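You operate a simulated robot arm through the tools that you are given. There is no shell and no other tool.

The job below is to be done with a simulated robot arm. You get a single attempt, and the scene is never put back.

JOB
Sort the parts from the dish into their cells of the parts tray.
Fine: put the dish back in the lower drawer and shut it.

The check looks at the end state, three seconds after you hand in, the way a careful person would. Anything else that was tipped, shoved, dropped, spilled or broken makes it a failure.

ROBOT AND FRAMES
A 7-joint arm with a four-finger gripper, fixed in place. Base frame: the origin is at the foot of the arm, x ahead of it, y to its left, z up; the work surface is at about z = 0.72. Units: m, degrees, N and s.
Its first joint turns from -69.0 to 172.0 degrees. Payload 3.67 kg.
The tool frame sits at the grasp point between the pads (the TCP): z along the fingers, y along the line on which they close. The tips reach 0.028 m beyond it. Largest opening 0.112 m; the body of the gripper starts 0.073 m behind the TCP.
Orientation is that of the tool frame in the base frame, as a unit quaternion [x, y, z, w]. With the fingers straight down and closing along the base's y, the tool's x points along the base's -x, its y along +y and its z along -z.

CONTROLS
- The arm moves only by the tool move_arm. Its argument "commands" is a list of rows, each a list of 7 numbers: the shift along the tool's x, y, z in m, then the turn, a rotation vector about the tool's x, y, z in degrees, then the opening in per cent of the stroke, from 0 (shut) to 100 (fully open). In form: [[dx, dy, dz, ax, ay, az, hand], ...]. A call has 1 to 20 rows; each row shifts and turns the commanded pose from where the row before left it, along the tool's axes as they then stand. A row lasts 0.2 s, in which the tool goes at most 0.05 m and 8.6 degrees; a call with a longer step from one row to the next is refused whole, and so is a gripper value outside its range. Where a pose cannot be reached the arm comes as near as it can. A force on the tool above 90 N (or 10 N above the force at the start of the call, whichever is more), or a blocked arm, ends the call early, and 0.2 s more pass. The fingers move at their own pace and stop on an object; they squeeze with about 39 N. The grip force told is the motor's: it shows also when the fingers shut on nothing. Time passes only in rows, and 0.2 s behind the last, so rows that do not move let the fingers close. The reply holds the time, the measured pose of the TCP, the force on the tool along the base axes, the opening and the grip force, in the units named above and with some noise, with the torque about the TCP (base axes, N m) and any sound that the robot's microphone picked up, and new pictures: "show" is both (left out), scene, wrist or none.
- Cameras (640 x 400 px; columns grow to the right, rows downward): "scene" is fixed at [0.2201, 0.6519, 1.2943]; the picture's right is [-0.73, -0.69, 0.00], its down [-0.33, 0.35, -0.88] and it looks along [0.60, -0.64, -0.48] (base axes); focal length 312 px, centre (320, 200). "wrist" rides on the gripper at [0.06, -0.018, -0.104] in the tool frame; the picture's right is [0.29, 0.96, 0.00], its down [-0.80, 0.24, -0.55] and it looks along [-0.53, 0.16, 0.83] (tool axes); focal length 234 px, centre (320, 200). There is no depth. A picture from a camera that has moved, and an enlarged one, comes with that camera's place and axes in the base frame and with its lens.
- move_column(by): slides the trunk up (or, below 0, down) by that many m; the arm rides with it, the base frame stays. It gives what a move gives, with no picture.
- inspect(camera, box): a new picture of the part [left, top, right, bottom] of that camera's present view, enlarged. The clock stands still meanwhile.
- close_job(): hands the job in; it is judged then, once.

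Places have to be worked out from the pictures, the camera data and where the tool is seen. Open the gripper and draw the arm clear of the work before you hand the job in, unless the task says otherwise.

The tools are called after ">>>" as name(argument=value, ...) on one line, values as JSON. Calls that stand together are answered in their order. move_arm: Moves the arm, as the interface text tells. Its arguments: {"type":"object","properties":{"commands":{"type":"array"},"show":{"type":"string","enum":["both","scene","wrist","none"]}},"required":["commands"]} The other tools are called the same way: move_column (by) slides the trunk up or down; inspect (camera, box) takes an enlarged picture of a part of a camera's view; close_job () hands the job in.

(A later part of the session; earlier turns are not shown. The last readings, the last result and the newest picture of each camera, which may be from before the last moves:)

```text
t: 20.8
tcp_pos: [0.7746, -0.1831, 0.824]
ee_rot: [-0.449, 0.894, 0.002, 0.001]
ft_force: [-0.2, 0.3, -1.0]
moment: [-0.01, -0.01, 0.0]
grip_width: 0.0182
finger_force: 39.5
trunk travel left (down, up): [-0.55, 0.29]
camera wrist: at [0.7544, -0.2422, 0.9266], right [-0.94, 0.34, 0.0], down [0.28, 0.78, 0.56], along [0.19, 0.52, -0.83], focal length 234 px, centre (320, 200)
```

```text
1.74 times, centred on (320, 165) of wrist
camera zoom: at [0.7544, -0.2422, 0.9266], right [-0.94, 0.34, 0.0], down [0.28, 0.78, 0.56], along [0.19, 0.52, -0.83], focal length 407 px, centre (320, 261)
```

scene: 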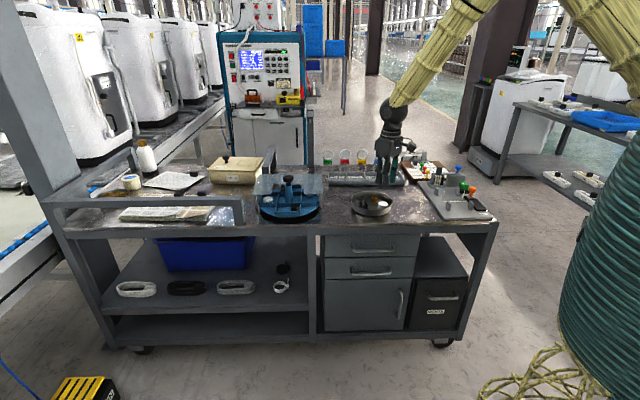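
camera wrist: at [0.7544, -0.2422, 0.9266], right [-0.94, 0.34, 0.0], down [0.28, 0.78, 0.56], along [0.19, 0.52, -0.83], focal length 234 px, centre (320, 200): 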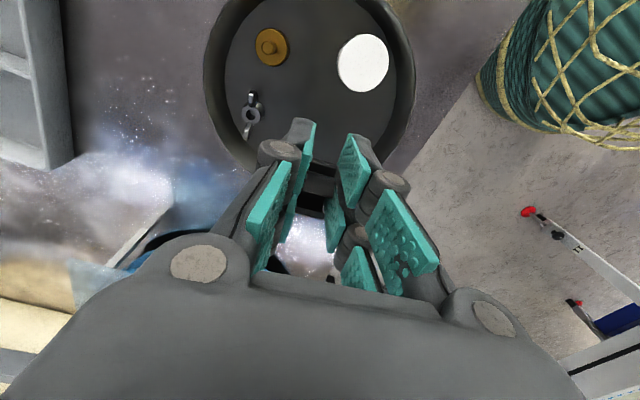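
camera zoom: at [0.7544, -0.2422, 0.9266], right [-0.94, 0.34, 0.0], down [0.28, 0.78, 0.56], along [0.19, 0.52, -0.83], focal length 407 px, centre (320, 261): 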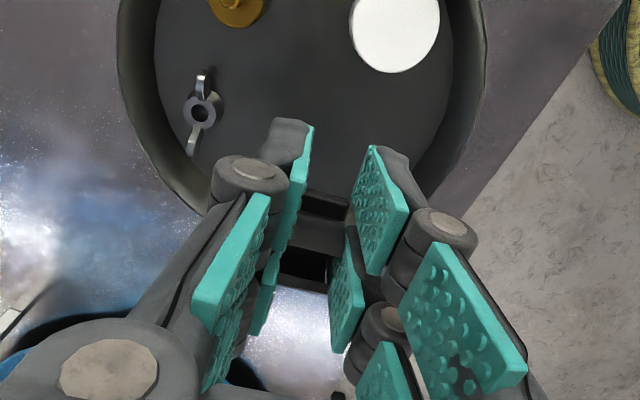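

The clip is firmly held. I place the tray's CLIPS cell centre at about (1.000, -0.298), near the edge of reach, so I turn the hand along the tray and go high above that cell to see whether the arm gets there.

>>> move_arm(commands=[[0, 0, -0.03, 0, 0, 4.65, 0], [0, 0, -0.03, 0, 0, 4.65, 0], [0, 0, -0.016, 0, 0, 0, 0], [-0.01225, -0.0388, 0, 0, 0, 0, 0], [-0.01225, -0.0388, 0, 0, 0, 0, 0], [-0.01225, -0.0388, 0, 0, 0, 0, 0], [-0.01225, -0.0388, 0, 0, 0, 0, 0], [-0.01225, -0.0388, 0, 0, 0, 0, 0], [-0.01225, -0.0388, 0, 0, 0, 0, 0], [0, 0, 0, 0, 0, 0, 0], [0, 0, 0, 0, 0, 0, 0]])

>>> inspect(camera="scene", box=[290, 110, 420, 200])

```text
t: 23.2
tcp_pos: [0.9878, -0.3018, 0.8978]
ee_rot: [-0.374, 0.927, 0.001, 0.0]
ft_force: [0.8, 0.4, -0.6]
moment: [0.02, 0.02, -0.02]
grip_width: 0.0185
finger_force: 39.0
trunk travel left (down, up): [-0.55, 0.29]
camera wrist: at [0.9568, -0.3555, 1.0002], right [-0.87, 0.49, 0.0], down [0.41, 0.73, 0.56], along [0.27, 0.48, -0.83], focal length 234 px, centre (320, 200)
```

scene: 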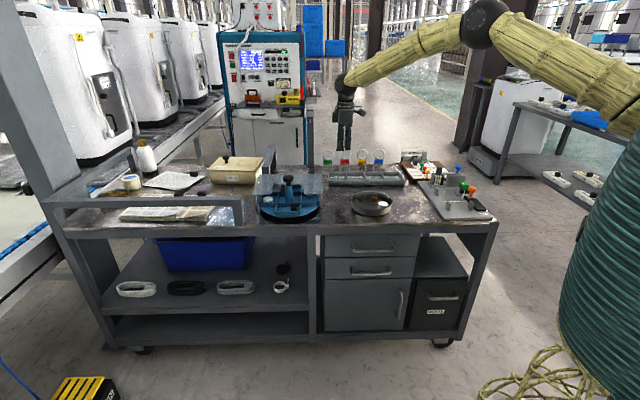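
wrist: 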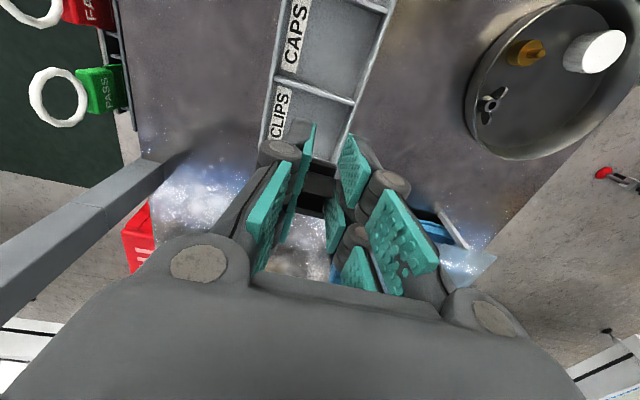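

```text
4.44 times, centred on (355, 155) of scene
camera zoom: at [0.2201, 0.6519, 1.2943], right [-0.73, -0.69, 0.0], down [-0.33, 0.35, -0.88], along [0.6, -0.64, -0.48], focal length 1388 px, centre (164, 400)
```

zoom: 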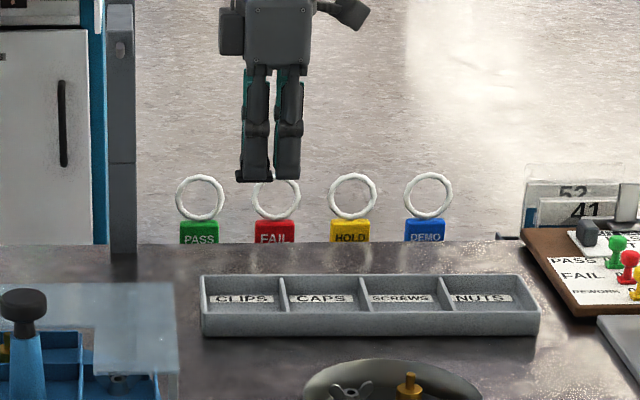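

The arm reached the hover above the CLIPS cell. I enlarge the wrist picture to place the cell edges against the hand.

>>> inspect(camera="wrist", box=[230, 20, 420, 220])

```text
2.00 times, centred on (325, 120) of wrist
camera zoom: at [0.9568, -0.3555, 1.0002], right [-0.87, 0.49, 0.0], down [0.41, 0.73, 0.56], along [0.27, 0.48, -0.83], focal length 468 px, centre (310, 360)
```

zoom: 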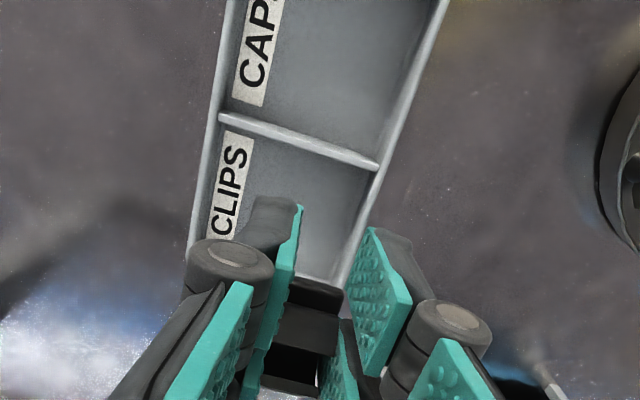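

The near measurement puts the cell centre at about (1.005, -0.298), so I shift 6 mm outward. I then descend to just above the tray rim and check that the pose is really reached.

>>> move_arm(commands=[[-0.0064, -0.002, 0, 0, 0, 0, 0], [0, 0, 0.03, 0, 0, 0, 0], [0, 0, 0.03, 0, 0, 0, 0], [0, 0, 0.03, 0, 0, 0, 0], [0, 0, 0.012, 0, 0, 0, 0], [0, 0, 0, 0, 0, 0, 0]], show="wrist")

>>> inspect(camera="scene", box=[300, 130, 400, 200])

>>> inspect(camera="wrist", box=[230, 20, 420, 220])

```text
t: 24.6
tcp_pos: [0.9939, -0.2982, 0.7981]
ee_rot: [-0.375, 0.927, 0.001, 0.0]
ft_force: [0.5, 0.4, -0.3]
moment: [-0.03, -0.01, -0.02]
grip_width: 0.0182
finger_force: 38.9
trunk travel left (down, up): [-0.55, 0.29]
camera wrist: at [0.964, -0.352, 0.9004], right [-0.87, 0.49, 0.0], down [0.41, 0.73, 0.56], along [0.27, 0.48, -0.83], focal length 234 px, centre (320, 200)
```

wrist: 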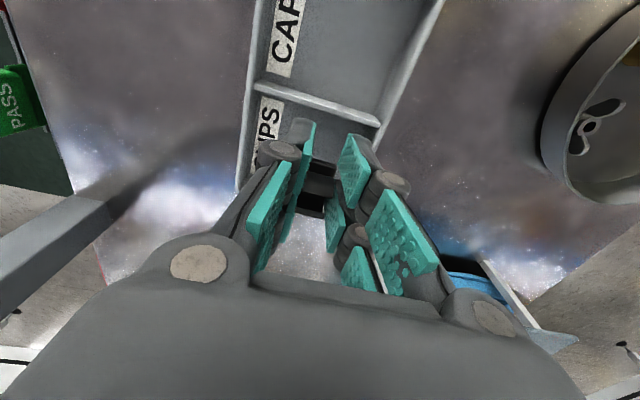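

```text
5.71 times, centred on (350, 165) of scene
camera zoom: at [0.2201, 0.6519, 1.2943], right [-0.73, -0.69, 0.0], down [-0.33, 0.35, -0.88], along [0.6, -0.64, -0.48], focal length 1784 px, centre (149, 400)
```

zoom: 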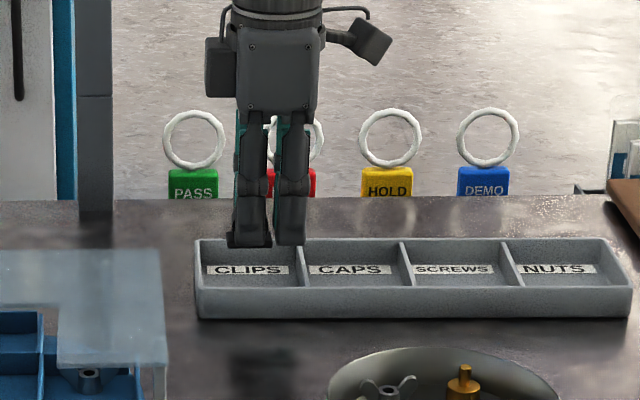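

```text
2.00 times, centred on (325, 120) of wrist
camera zoom: at [0.964, -0.352, 0.9004], right [-0.87, 0.49, 0.0], down [0.41, 0.73, 0.56], along [0.27, 0.48, -0.83], focal length 468 px, centre (310, 360)
```

zoom: 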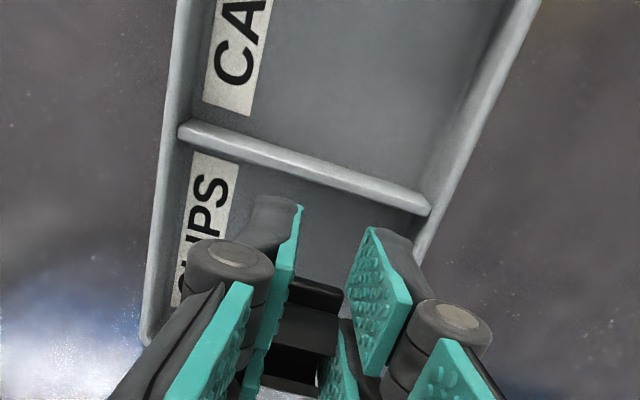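

The hand reached its pose, but the near fingertips would just meet the CAPS/CLIPS divider, which I see running (0.951, -0.295) to (1.008, -0.353). I shift 10 mm further along the tray and 3 mm to the back, then lower into the cell.

>>> move_arm(commands=[[-0.01, -0.003, 0, 0, 0, 0, 0], [0, 0, 0, 0, 0, 0, 0], [0, 0, 0.01, 0, 0, 0, 0], [0, 0, 0.01, 0, 0, 0, 0], [0, 0, 0.01, 0, 0, 0, 0], [0, 0, 0.006, 0, 0, 0, 0], [0, 0, 0, 0, 0, 0, 0]], show="wrist")

>>> inspect(camera="scene", box=[300, 130, 400, 200])

>>> inspect(camera="wrist", box=[230, 20, 420, 220])

```text
t: 26.2
tcp_pos: [1.004, -0.2926, 0.7638]
ee_rot: [-0.374, 0.927, 0.001, 0.0]
ft_force: [0.3, -0.3, -0.1]
moment: [0.03, 0.0, -0.01]
grip_width: 0.0184
finger_force: 39.2
trunk travel left (down, up): [-0.55, 0.29]
camera wrist: at [0.9729, -0.348, 0.8657], right [-0.87, 0.49, 0.0], down [0.41, 0.73, 0.55], along [0.27, 0.48, -0.83], focal length 234 px, centre (320, 200)
```

wrist: 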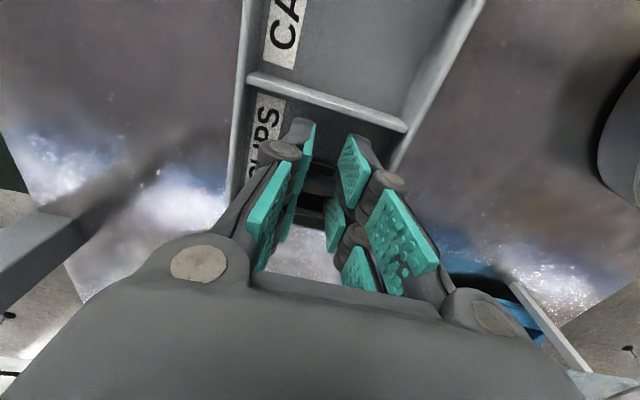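

```text
5.71 times, centred on (350, 165) of scene
camera zoom: at [0.2201, 0.6519, 1.2943], right [-0.73, -0.69, 0.0], down [-0.33, 0.35, -0.88], along [0.6, -0.64, -0.48], focal length 1784 px, centre (149, 400)
```

zoom: 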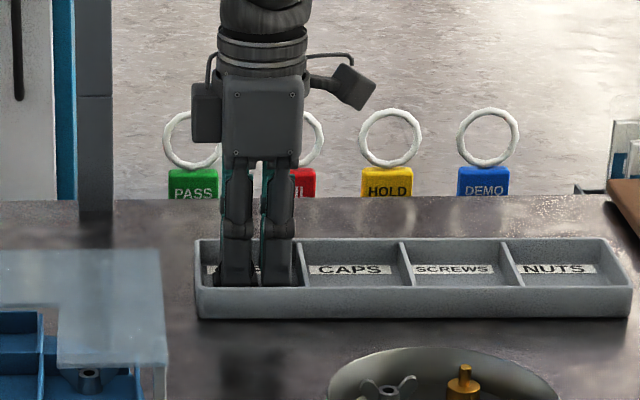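

```text
2.00 times, centred on (325, 120) of wrist
camera zoom: at [0.9729, -0.348, 0.8657], right [-0.87, 0.49, 0.0], down [0.41, 0.73, 0.55], along [0.27, 0.48, -0.83], focal length 468 px, centre (310, 360)
```

zoom: 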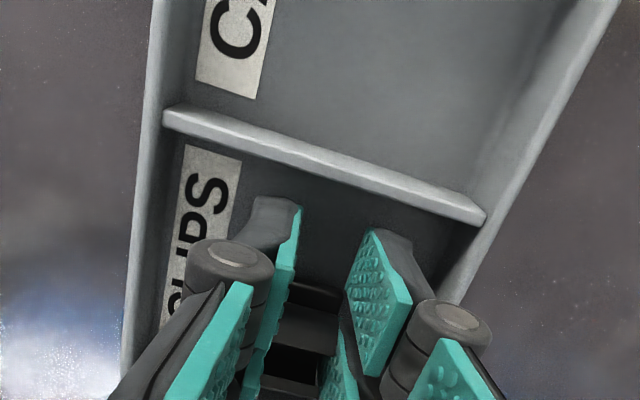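

The fingers are inside the CLIPS cell, free of the walls. I lower a few more millimetres until light contact.

>>> move_arm(commands=[[0, 0, 0.003, 0, 0, 0, 0], [0, 0, 0.003, 0, 0, 0, 0], [0, 0, 0, 0, 0, 0, 0]], show="none")

```text
t: 27.0
tcp_pos: [1.0038, -0.2933, 0.7572]
ee_rot: [-0.375, 0.927, 0.0, 0.001]
ft_force: [-0.4, 0.4, 3.1]
moment: [0.06, -0.06, -0.01]
grip_width: 0.0184
finger_force: 39.0
trunk travel left (down, up): [-0.55, 0.29]
```

There is 3 N of contact, so the clip rests on the cell floor. I open only slightly, to stay off the walls, and rise straight up.

>>> move_arm(commands=[[0, 0, 0, 0, 0, 0, 22], [0, 0, 0, 0, 0, 0, 25], [0, 0, -0.01, 0, 0, 0, 25], [0, 0, -0.02, 0, 0, 0, 25], [0, 0, -0.03, 0, 0, 0, 25], [0, 0, -0.03, 0, 0, 0, 40], [0, 0, -0.03, 0, 0, 0, 60], [0, 0, 0, 0, 0, 0, 60]])

>>> inspect(camera="scene", box=[300, 130, 400, 200])

>>> inspect(camera="wrist", box=[230, 20, 420, 220])

```text
t: 28.8
tcp_pos: [1.0035, -0.2939, 0.8771]
ee_rot: [-0.374, 0.927, 0.001, 0.001]
ft_force: [0.2, -0.1, 0.5]
moment: [0.06, -0.02, -0.01]
grip_width: 0.0673
finger_force: 0.0
trunk travel left (down, up): [-0.55, 0.29]
camera wrist: at [0.9736, -0.3488, 0.9795], right [-0.87, 0.49, 0.0], down [0.41, 0.73, 0.55], along [0.27, 0.48, -0.83], focal length 234 px, centre (320, 200)
```

scene: 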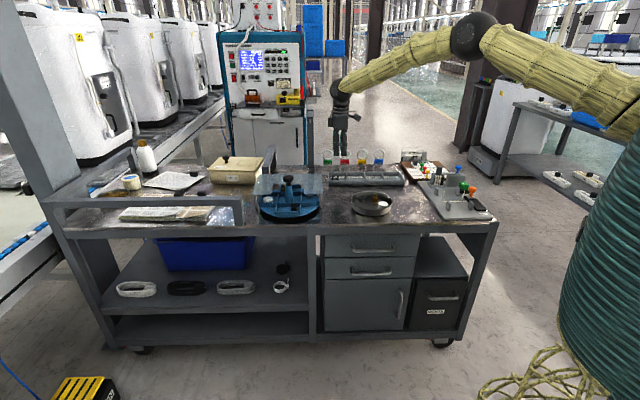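
wrist: 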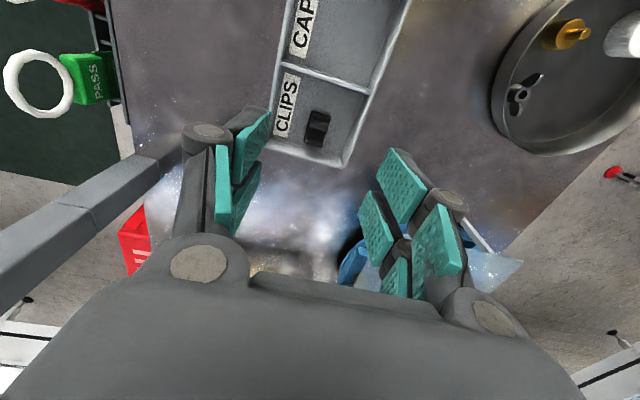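

```text
5.71 times, centred on (350, 165) of scene
camera zoom: at [0.2201, 0.6519, 1.2943], right [-0.73, -0.69, 0.0], down [-0.33, 0.35, -0.88], along [0.6, -0.64, -0.48], focal length 1784 px, centre (149, 400)
```

zoom: 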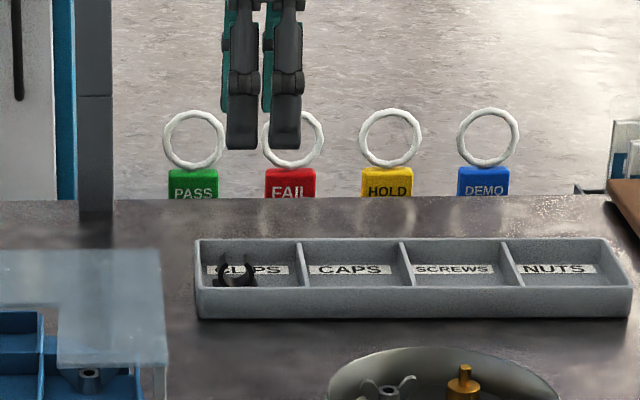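

```text
2.00 times, centred on (325, 120) of wrist
camera zoom: at [0.9736, -0.3488, 0.9795], right [-0.87, 0.49, 0.0], down [0.41, 0.73, 0.55], along [0.27, 0.48, -0.83], focal length 468 px, centre (310, 360)
```

zoom: 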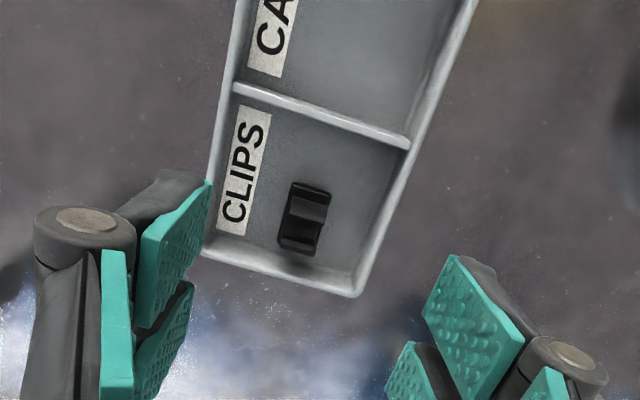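

The clip stands in its CLIPS cell, clear of the walls. I go back over the dish for the cap, with the hand turned to +35° so the near pair straddles it and the other pair points into free space.

>>> move_arm(commands=[[0, 0, -0.02, 0, 0, 0, 60], [0.0189, 0.0343, 0, 0, 0, 0, 60], [0.0189, 0.0343, 0, 0, 0, 0, 60], [0.0189, 0.0343, 0, 0, 0, 0, 60], [0.0189, 0.0343, 0, 0, 0, 0, 60], [0.0188, 0.0343, 0, 0, 0, 0, 60], [0.0188, 0.0342, 0, 0, 0, 0, 60], [0.0188, 0.0342, 0, 0, 0, 0, 60], [0, 0, 0, 0, 0, 4.5, 60], [0, 0, 0.02, 0, 0, 4.5, 60], [0, 0, 0.035, 0, 0, 0, 60], [0, 0, 0, 0, 0, 0, 60], [0, 0, 0, 0, 0, 0, 60]], show="wrist")

>>> inspect(camera="wrist", box=[180, 0, 460, 220])

>>> inspect(camera="scene", box=[340, 160, 410, 220])

```text
t: 31.6
tcp_pos: [0.741, -0.2137, 0.8407]
ee_rot: [-0.301, 0.954, 0.002, -0.001]
ft_force: [0.2, -0.7, 0.8]
moment: [0.04, 0.01, 0.0]
grip_width: 0.0669
finger_force: 0.2
trunk travel left (down, up): [-0.55, 0.29]
camera wrist: at [0.7035, -0.2622, 0.9437], right [-0.79, 0.62, 0.0], down [0.52, 0.65, 0.55], along [0.34, 0.44, -0.83], focal length 234 px, centre (320, 200)
```

wrist: 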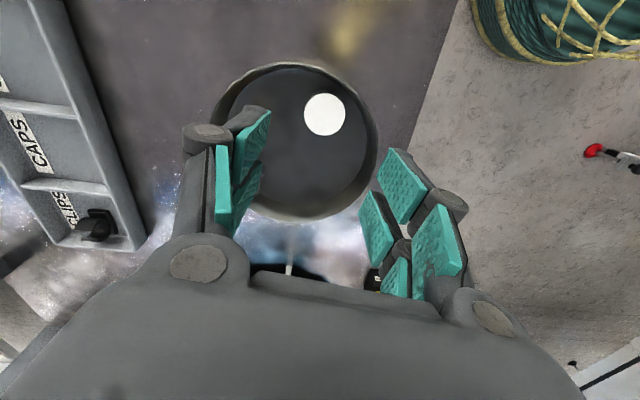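

```text
1.82 times, centred on (320, 110) of wrist
camera zoom: at [0.7035, -0.2622, 0.9437], right [-0.79, 0.62, 0.0], down [0.52, 0.65, 0.55], along [0.34, 0.44, -0.83], focal length 426 px, centre (320, 364)
```

zoom: 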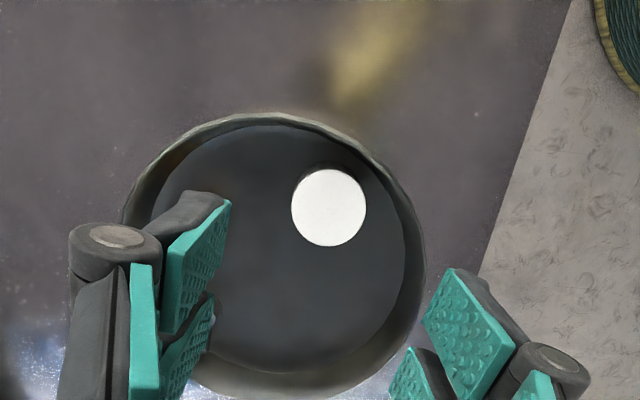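

```text
6.67 times, centred on (375, 190) of scene
camera zoom: at [0.2201, 0.6519, 1.2943], right [-0.73, -0.69, 0.0], down [-0.33, 0.35, -0.88], along [0.6, -0.64, -0.48], focal length 2081 px, centre (-47, 267)
```

zoom: 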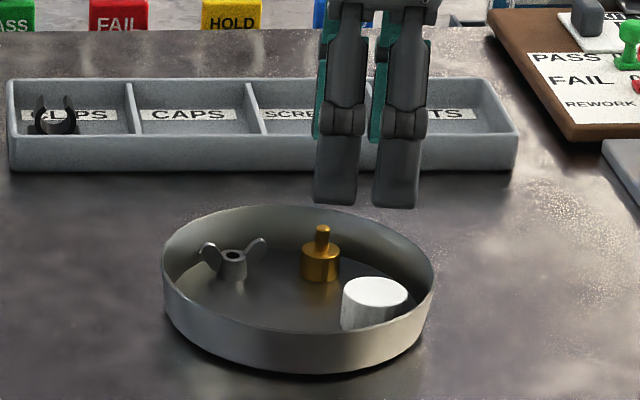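

Correcting for perspective, the dish centre is (0.773, -0.210), so the cap sits closer to the wall than I thought. I turn to +22° with the hand 18 mm inward of the cap, narrow the opening, and check again lower down.

>>> move_arm(commands=[[0, 0, 0, 0, 0, 6.5, 50], [0, 0, 0, 0, 0, 6.5, 38], [-0.0054, -0.0036, 0.02, 0, 0, 0, 38], [0, 0, 0.025, 0, 0, 0, 38], [0, 0, 0, 0, 0, 0, 38], [0, 0, 0, 0, 0, 0, 38]], show="wrist")

>>> inspect(camera="wrist", box=[200, 30, 440, 230])

>>> inspect(camera="scene", box=[340, 160, 410, 220])

```text
t: 33.0
tcp_pos: [0.7471, -0.2135, 0.7964]
ee_rot: [-0.191, 0.982, 0.001, 0.0]
ft_force: [0.5, 0.1, 0.5]
moment: [0.04, 0.0, -0.03]
grip_width: 0.0427
finger_force: 0.0
trunk travel left (down, up): [-0.55, 0.29]
camera wrist: at [0.6987, -0.2528, 0.8991], right [-0.63, 0.78, 0.0], down [0.65, 0.52, 0.55], along [0.43, 0.35, -0.83], focal length 234 px, centre (320, 200)
```

wrist: 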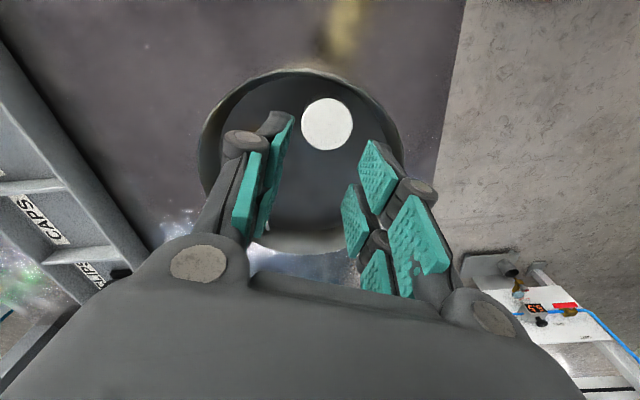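

```text
2.00 times, centred on (320, 130) of wrist
camera zoom: at [0.6987, -0.2528, 0.8991], right [-0.63, 0.78, 0.0], down [0.65, 0.52, 0.55], along [0.43, 0.35, -0.83], focal length 468 px, centre (320, 340)
```

zoom: 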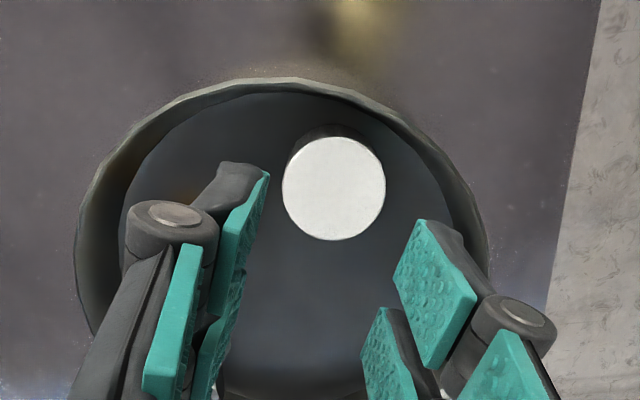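

```text
6.67 times, centred on (375, 190) of scene
camera zoom: at [0.2201, 0.6519, 1.2943], right [-0.73, -0.69, 0.0], down [-0.33, 0.35, -0.88], along [0.6, -0.64, -0.48], focal length 2081 px, centre (-47, 267)
```

zoom: 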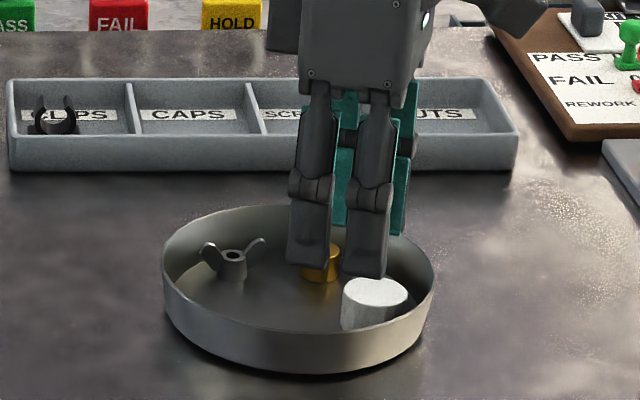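

The cap at (0.730, -0.2215) is 18.7 mm ahead of the hand centre and centred between the near pads, and the outer finger edges fall inside the wall. I descend in small steps to TCP z ≈ 0.757.

>>> move_arm(commands=[[0.0005, -0.001, 0.01, 0, 0, 0, 38], [0, 0, 0.01, 0, 0, 0, 38], [0, 0, 0.006, 0, 0, 0, 38], [0, 0, 0.004, 0, 0, 0, 38], [0, 0, 0, 0, 0, 0, 38]], show="wrist")

>>> inspect(camera="wrist", box=[200, 30, 440, 230])

>>> inspect(camera="scene", box=[340, 160, 410, 220])

```text
t: 34.2
tcp_pos: [0.7468, -0.2144, 0.7656]
ee_rot: [-0.191, 0.982, 0.001, 0.0]
ft_force: [1.2, 0.3, -0.3]
moment: [-0.01, -0.01, -0.03]
grip_width: 0.0424
finger_force: 0.1
trunk travel left (down, up): [-0.55, 0.29]
camera wrist: at [0.6989, -0.2542, 0.8688], right [-0.63, 0.78, 0.0], down [0.65, 0.52, 0.55], along [0.43, 0.35, -0.83], focal length 234 px, centre (320, 200)
```

wrist: 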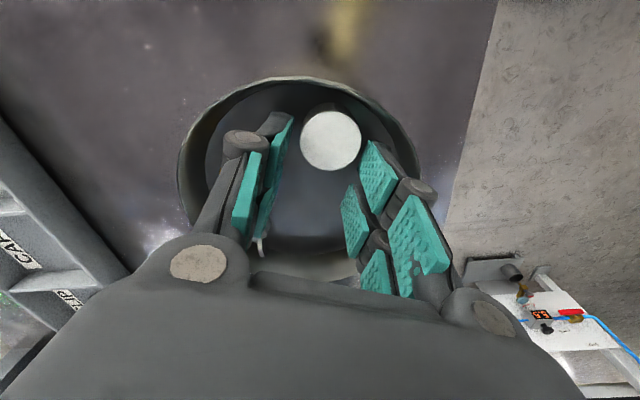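

```text
2.00 times, centred on (320, 130) of wrist
camera zoom: at [0.6989, -0.2542, 0.8688], right [-0.63, 0.78, 0.0], down [0.65, 0.52, 0.55], along [0.43, 0.35, -0.83], focal length 468 px, centre (320, 340)
```

zoom: 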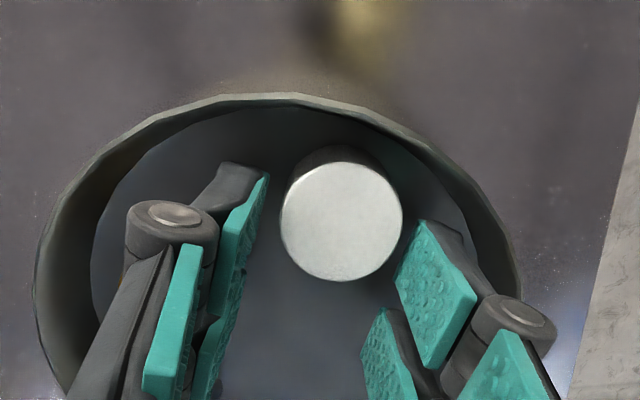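

```text
6.67 times, centred on (375, 190) of scene
camera zoom: at [0.2201, 0.6519, 1.2943], right [-0.73, -0.69, 0.0], down [-0.33, 0.35, -0.88], along [0.6, -0.64, -0.48], focal length 2081 px, centre (-47, 267)
```

zoom: 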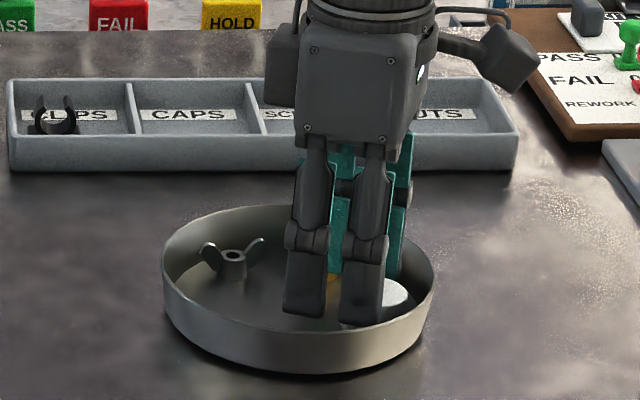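

The tips are already 4 mm below the cap top with no contact. I shift 2.5 mm outward so the pads straddle the cap's full diameter, lower 8 mm more, and close.

>>> move_arm(commands=[[0.0025, 0, 0.003, 0, 0, 0, 38], [0, 0, 0.004, 0, 0, 0, 38], [0, 0, 0, 0, 0, 0, 30], [0, 0, 0, 0, 0, 0, 20], [0, 0, 0, 0, 0, 0, 0], [0, 0, 0, 0, 0, 0, 0], [0, 0, 0, 0, 0, 0, 0]], show="wrist")

>>> inspect(camera="wrist", box=[200, 30, 440, 230])

```text
t: 35.8
tcp_pos: [0.7452, -0.2161, 0.7594]
ee_rot: [-0.191, 0.982, 0.0, 0.0]
ft_force: [-0.9, 0.6, 0.2]
moment: [0.0, 0.04, -0.01]
grip_width: 0.0298
finger_force: 39.0
trunk travel left (down, up): [-0.55, 0.29]
camera wrist: at [0.6971, -0.2542, 0.8623], right [-0.63, 0.78, 0.0], down [0.65, 0.52, 0.55], along [0.43, 0.35, -0.83], focal length 234 px, centre (320, 200)
```

wrist: 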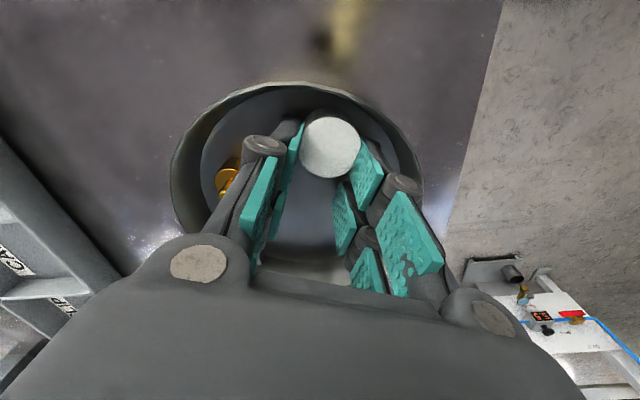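

```text
2.00 times, centred on (320, 130) of wrist
camera zoom: at [0.6971, -0.2542, 0.8623], right [-0.63, 0.78, 0.0], down [0.65, 0.52, 0.55], along [0.43, 0.35, -0.83], focal length 468 px, centre (320, 340)
```

zoom: 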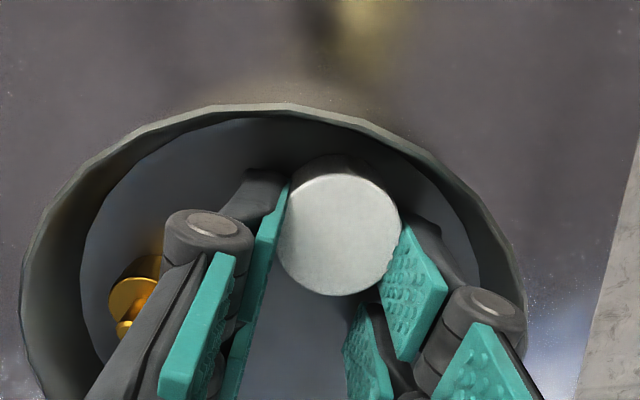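

The fingers stopped at 0.0298 with 39 N across the cap. I lift slowly and check.

>>> move_arm(commands=[[0, 0, -0.005, 0, 0, 0, 0], [0, 0, -0.01, 0, 0, 0, 0], [0, 0, -0.015, 0, 0, 0, 0], [0, 0, -0.02, 0, 0, 0, 0], [0, 0, -0.02, 0, 0, 0, 0], [0, 0, 0, 0, 0, 0, 0]], show="wrist")

>>> inspect(camera="scene", box=[330, 140, 420, 220])

>>> inspect(camera="wrist", box=[200, 30, 440, 230])

```text
t: 37.2
tcp_pos: [0.7459, -0.2159, 0.8297]
ee_rot: [-0.191, 0.982, 0.001, 0.001]
ft_force: [0.1, -0.5, 0.0]
moment: [-0.01, 0.01, -0.02]
grip_width: 0.031
finger_force: 38.3
trunk travel left (down, up): [-0.55, 0.29]
camera wrist: at [0.6975, -0.2534, 0.9323], right [-0.63, 0.78, 0.0], down [0.65, 0.52, 0.55], along [0.43, 0.35, -0.83], focal length 234 px, centre (320, 200)
```

wrist: 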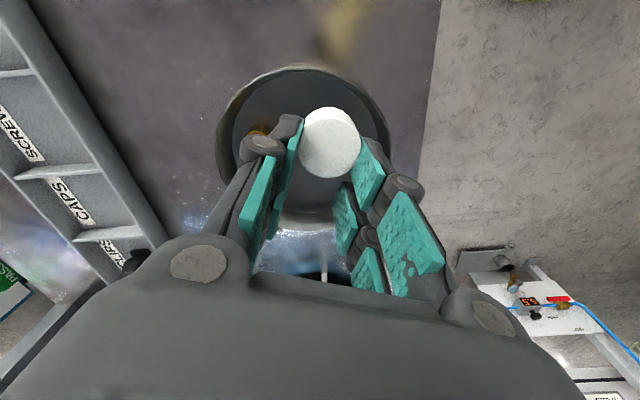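

```text
5.00 times, centred on (375, 180) of scene
camera zoom: at [0.2201, 0.6519, 1.2943], right [-0.73, -0.69, 0.0], down [-0.33, 0.35, -0.88], along [0.6, -0.64, -0.48], focal length 1561 px, centre (45, 300)
```

zoom: 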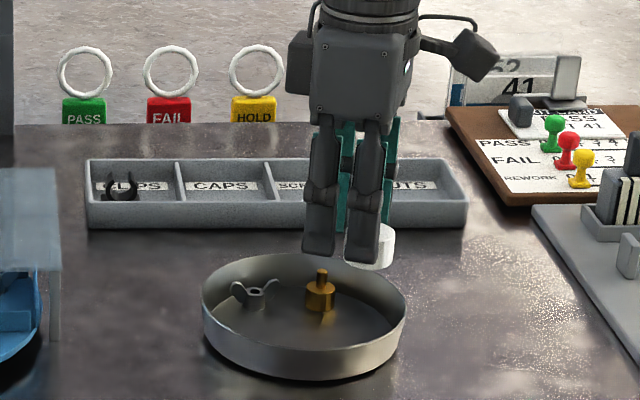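

```text
2.00 times, centred on (320, 130) of wrist
camera zoom: at [0.6975, -0.2534, 0.9323], right [-0.63, 0.78, 0.0], down [0.65, 0.52, 0.55], along [0.43, 0.35, -0.83], focal length 468 px, centre (320, 340)
```

zoom: 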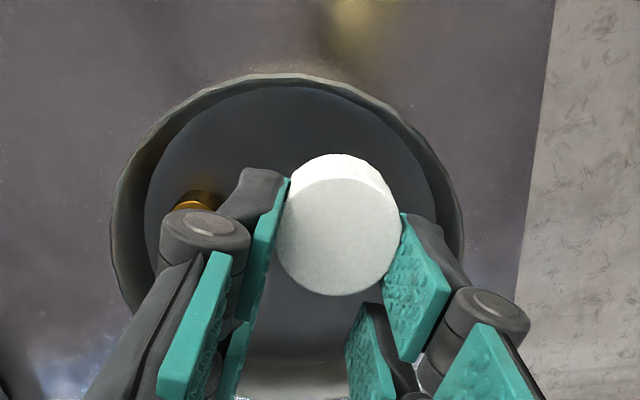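

The cap is held. I turn the hand back to 44° and carry the cap over the CAPS cell (centre ≈ (0.950, -0.350)).

>>> move_arm(commands=[[0, 0, -0.02, 0, 0, -7.33, 0], [0, 0, -0.02, 0, 0, -7.33, 0], [0, 0, -0.01, 0, 0, -7.33, 0], [-0.0096, -0.0398, 0, 0, 0, 0, 0], [-0.0096, -0.0398, 0, 0, 0, 0, 0], [-0.0096, -0.0398, 0, 0, 0, 0, 0], [-0.0096, -0.0398, 0, 0, 0, 0, 0], [-0.0096, -0.0397, 0, 0, 0, 0, 0], [-0.0096, -0.0397, 0, 0, 0, 0, 0], [0, 0, 0.03, 0, 0, 0, 0], [0, 0, 0.03, 0, 0, 0, 0], [0, 0, 0.015, 0, 0, 0, 0], [0, 0, 0, 0, 0, 0, 0]], show="wrist")

>>> inspect(camera="wrist", box=[200, 10, 440, 230])

>>> inspect(camera="scene", box=[310, 130, 410, 200])

```text
t: 40.0
tcp_pos: [0.9527, -0.3469, 0.8051]
ee_rot: [-0.375, 0.927, 0.0, 0.001]
ft_force: [-0.7, -0.7, -1.1]
moment: [-0.02, -0.02, -0.03]
grip_width: 0.0308
finger_force: 38.8
trunk travel left (down, up): [-0.55, 0.29]
camera wrist: at [0.9223, -0.4012, 0.9088], right [-0.87, 0.49, 0.0], down [0.41, 0.73, 0.56], along [0.27, 0.48, -0.83], focal length 234 px, centre (320, 200)
```

wrist: 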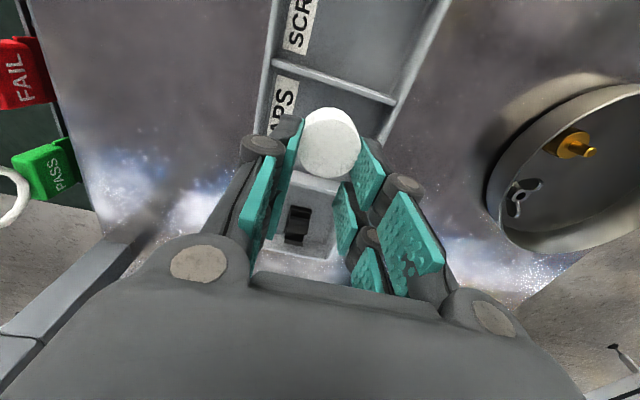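

```text
1.82 times, centred on (320, 120) of wrist
camera zoom: at [0.9223, -0.4012, 0.9088], right [-0.87, 0.49, 0.0], down [0.41, 0.73, 0.56], along [0.27, 0.48, -0.83], focal length 426 px, centre (320, 346)
```

zoom: 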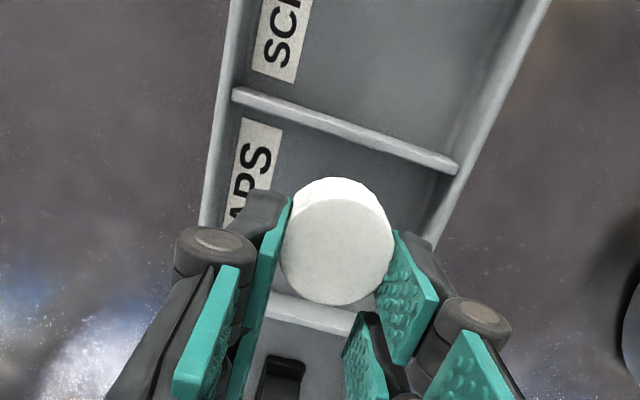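

```text
5.71 times, centred on (360, 165) of scene
camera zoom: at [0.2201, 0.6519, 1.2943], right [-0.73, -0.69, 0.0], down [-0.33, 0.35, -0.88], along [0.6, -0.64, -0.48], focal length 1784 px, centre (91, 400)
```

zoom: 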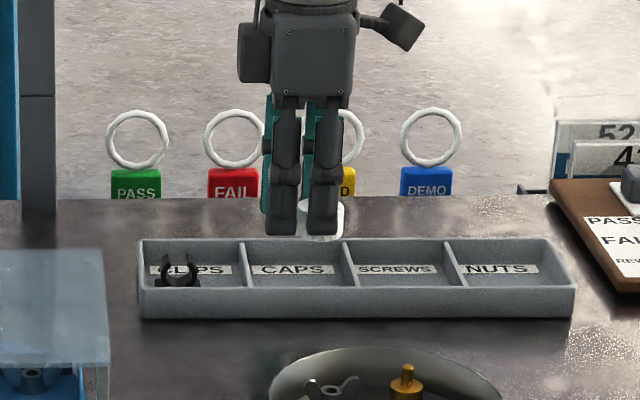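

The cap hangs over the CAPS cell with all finger edges inside it by my numbers. I lower toward the floor, with the last millimetres in small steps.

>>> move_arm(commands=[[0, 0, 0.015, 0, 0, 0, 0], [0, 0, 0.015, 0, 0, 0, 0], [0, 0, 0.008, 0, 0, 0, 0], [0, 0, 0.004, 0, 0, 0, 0], [0, 0, 0.003, 0, 0, 0, 0], [0, 0, 0, 0, 0, 0, 0]], show="wrist")

>>> inspect(camera="scene", box=[310, 130, 410, 200])

```text
t: 41.4
tcp_pos: [0.9516, -0.3469, 0.7598]
ee_rot: [-0.375, 0.927, 0.001, 0.001]
ft_force: [0.7, -1.4, 4.5]
moment: [-0.06, 0.05, 0.04]
grip_width: 0.0308
finger_force: 39.2
trunk travel left (down, up): [-0.55, 0.29]
camera wrist: at [0.9218, -0.401, 0.8632], right [-0.87, 0.49, 0.0], down [0.41, 0.73, 0.56], along [0.27, 0.48, -0.83], focal length 234 px, centre (320, 200)
```

wrist: 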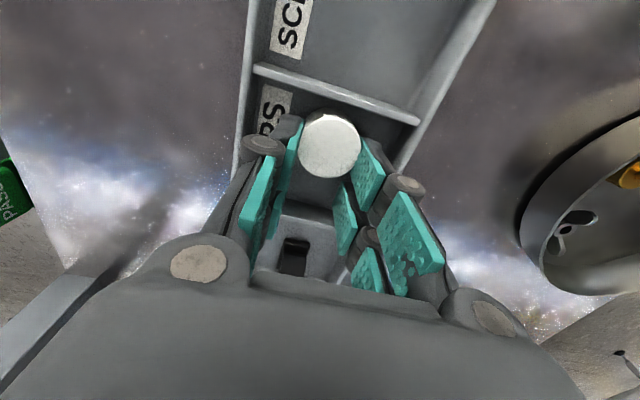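

```text
5.71 times, centred on (360, 165) of scene
camera zoom: at [0.2201, 0.6519, 1.2943], right [-0.73, -0.69, 0.0], down [-0.33, 0.35, -0.88], along [0.6, -0.64, -0.48], focal length 1784 px, centre (91, 400)
```

zoom: 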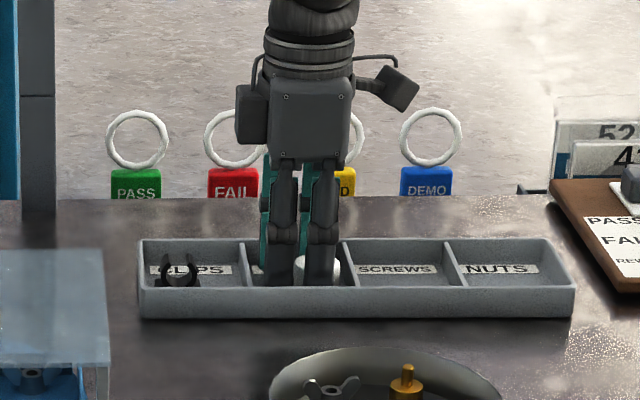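

Light contact of 4.5 N shows the cap is resting on the cell floor. I open a little, rise straight up, and head back toward the dish for a clear look at the screw and nut.

>>> move_arm(commands=[[0, 0, 0, 0, 0, 0, 32], [0, 0, 0, 0, 0, 0, 35], [0, 0, -0.01, 0, 0, 0, 35], [0, 0, -0.02, 0, 0, 0, 35], [0, 0, -0.03, 0, 0, 0, 35], [0, 0, -0.03, 0, 0, 0, 60], [0, 0, -0.03, 0, 0, 0, 100], [0, 0, 0, 0, 0, 0, 100]])

>>> inspect(camera="scene", box=[310, 130, 410, 200])

```text
t: 43.2
tcp_pos: [0.9516, -0.3458, 0.8797]
ee_rot: [-0.376, 0.927, 0.0, 0.0]
ft_force: [-0.7, 0.3, 0.2]
moment: [0.03, 0.02, 0.01]
grip_width: 0.112
finger_force: 0.0
trunk travel left (down, up): [-0.55, 0.29]
camera wrist: at [0.9214, -0.4007, 0.9824], right [-0.87, 0.49, 0.0], down [0.41, 0.73, 0.55], along [0.27, 0.48, -0.83], focal length 234 px, centre (320, 200)
```

scene: 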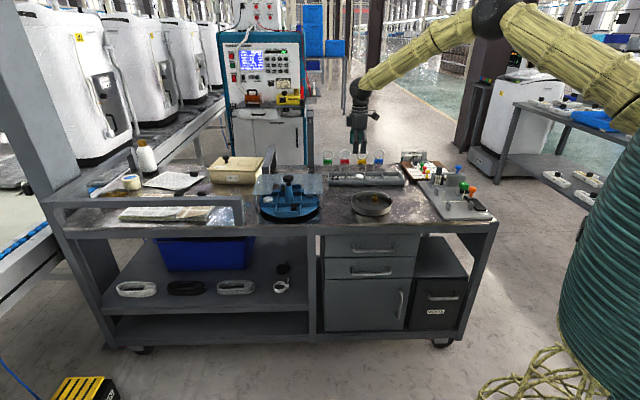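
wrist: 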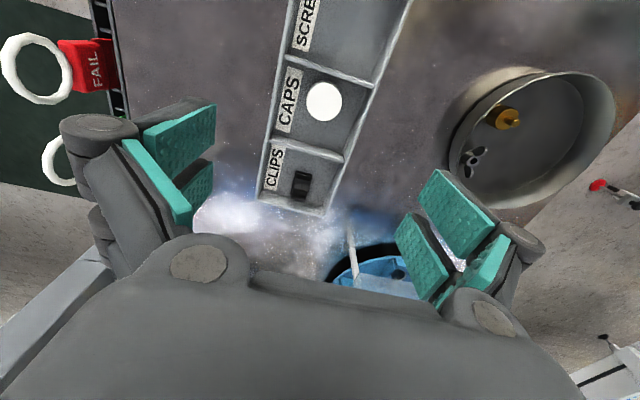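

```text
5.71 times, centred on (360, 165) of scene
camera zoom: at [0.2201, 0.6519, 1.2943], right [-0.73, -0.69, 0.0], down [-0.33, 0.35, -0.88], along [0.6, -0.64, -0.48], focal length 1784 px, centre (91, 400)
```

zoom: 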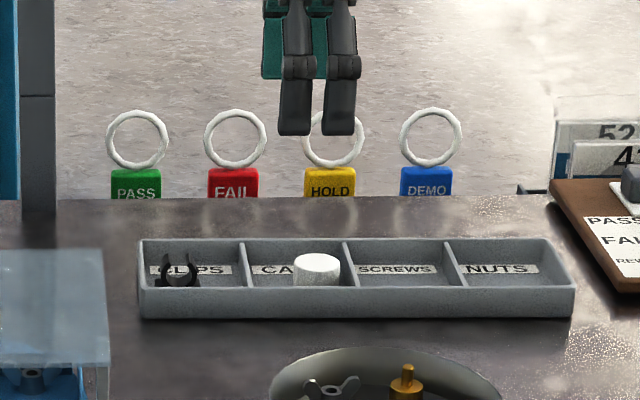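

The cap is in its cell. I fly back above the dish and turn the hand to 120°, so the near pair can take the screw's head from the dish-centre side without touching the wing nut.

>>> move_arm(commands=[[0.01, 0.0394, -0.01, 0, 0, 0, 100], [0.01, 0.0394, -0.01, 0, 0, 0, 100], [0.01, 0.0394, 0, 0, 0, 0, 100], [0.01, 0.0394, 0, 0, 0, 0, 100], [0.01, 0.0394, 0, 0, 0, 0, 100], [0, 0, 0, 0, 0, -8.44, 100], [0, 0, 0, 0, 0, -8.44, 100], [0, 0, 0, 0, 0, -8.44, 100], [0, 0, 0, 0, 0, -8.44, 100], [0, 0, 0, 0, 0, -8.44, 100], [0, 0, 0, 0, 0, -8.44, 100], [0, 0, 0, 0, 0, -8.44, 100], [0, 0, 0, 0, 0, -8.44, 100], [0, 0, 0, 0, 0, -8.44, 100], [0, 0, 0, 0, 0, 0, 100], [0, 0, 0, 0, 0, 0, 100]])

>>> inspect(camera="wrist", box=[240, 20, 430, 180])

```text
t: 46.6
tcp_pos: [0.7796, -0.2401, 0.8998]
ee_rot: [0.866, -0.5, 0.0, -0.001]
ft_force: [-0.3, -0.6, 0.4]
moment: [0.0, -0.01, -0.01]
grip_width: 0.1122
finger_force: 0.0
trunk travel left (down, up): [-0.55, 0.29]
camera wrist: at [0.826, -0.2831, 1.0021], right [-0.69, -0.73, 0.0], down [-0.61, 0.57, 0.55], along [-0.4, 0.38, -0.83], focal length 234 px, centre (320, 200)
```

scene: 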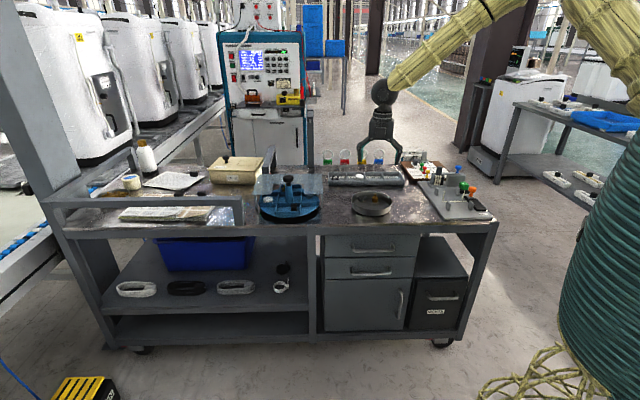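
wrist: 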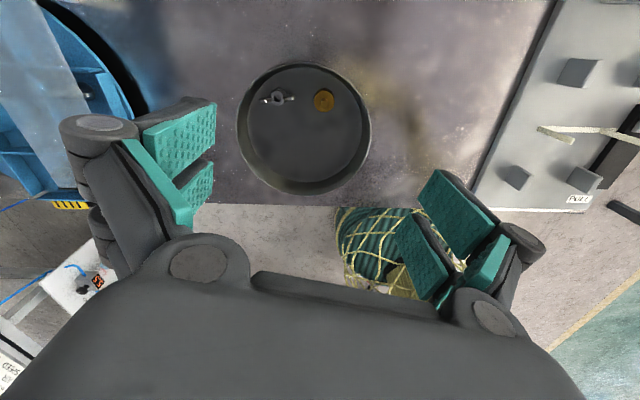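

```text
2.50 times, centred on (335, 100) of wrist
camera zoom: at [0.826, -0.2831, 1.0021], right [-0.69, -0.73, 0.0], down [-0.61, 0.57, 0.55], along [-0.4, 0.38, -0.83], focal length 585 px, centre (282, 450)
```

zoom: 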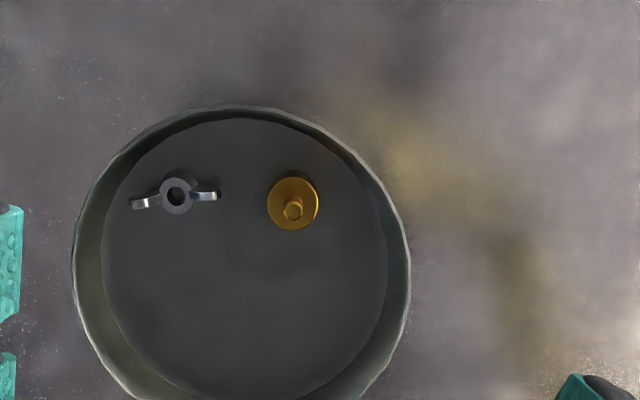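

The hand reached 120° with a clear view: screw (0.786, -0.252), nut (0.822, -0.218), dish centre (0.775, -0.210). I descend over the screw with the fingers narrowed and check at TCP z ≈ 0.79.

>>> move_arm(commands=[[-0.0015, 0.0004, 0.02, 0, 0, 0, 60], [0, 0, 0.03, 0, 0, 0, 26], [0, 0, 0.03, 0, 0, 0, 26], [0, 0, 0.03, 0, 0, 0, 26], [0, 0, 0, 0, 0, 0, 26], [0, 0, 0, 0, 0, 0, 26]], show="wrist")

>>> inspect(camera="wrist", box=[200, 30, 440, 230])

>>> inspect(camera="scene", box=[340, 160, 410, 220])

```text
t: 48.0
tcp_pos: [0.7794, -0.2391, 0.7897]
ee_rot: [0.866, -0.5, -0.001, 0.0]
ft_force: [0.3, -0.2, -0.1]
moment: [0.04, -0.01, 0.01]
grip_width: 0.0291
finger_force: 0.1
trunk travel left (down, up): [-0.55, 0.29]
camera wrist: at [0.8255, -0.2813, 0.8919], right [-0.69, -0.73, 0.0], down [-0.61, 0.57, 0.55], along [-0.4, 0.38, -0.83], focal length 234 px, centre (320, 200)
```

wrist: 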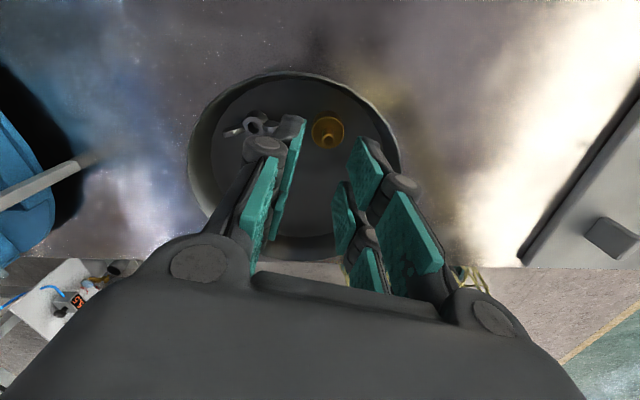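

```text
2.00 times, centred on (320, 130) of wrist
camera zoom: at [0.8255, -0.2813, 0.8919], right [-0.69, -0.73, 0.0], down [-0.61, 0.57, 0.55], along [-0.4, 0.38, -0.83], focal length 468 px, centre (320, 340)
```

zoom: 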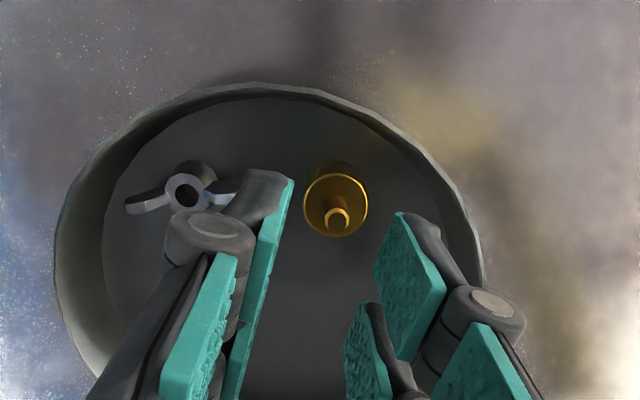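

```text
6.67 times, centred on (375, 190) of scene
camera zoom: at [0.2201, 0.6519, 1.2943], right [-0.73, -0.69, 0.0], down [-0.33, 0.35, -0.88], along [0.6, -0.64, -0.48], focal length 2081 px, centre (-47, 267)
```

zoom: 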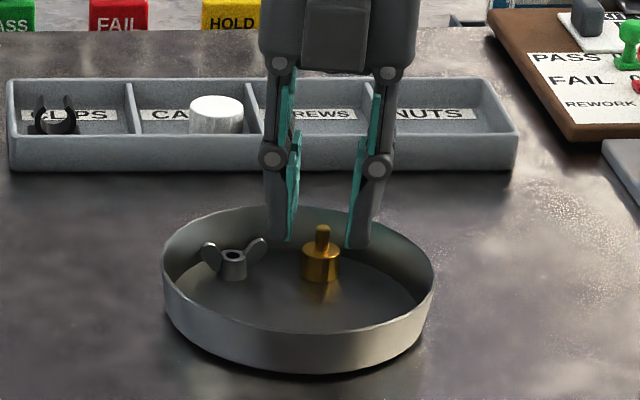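

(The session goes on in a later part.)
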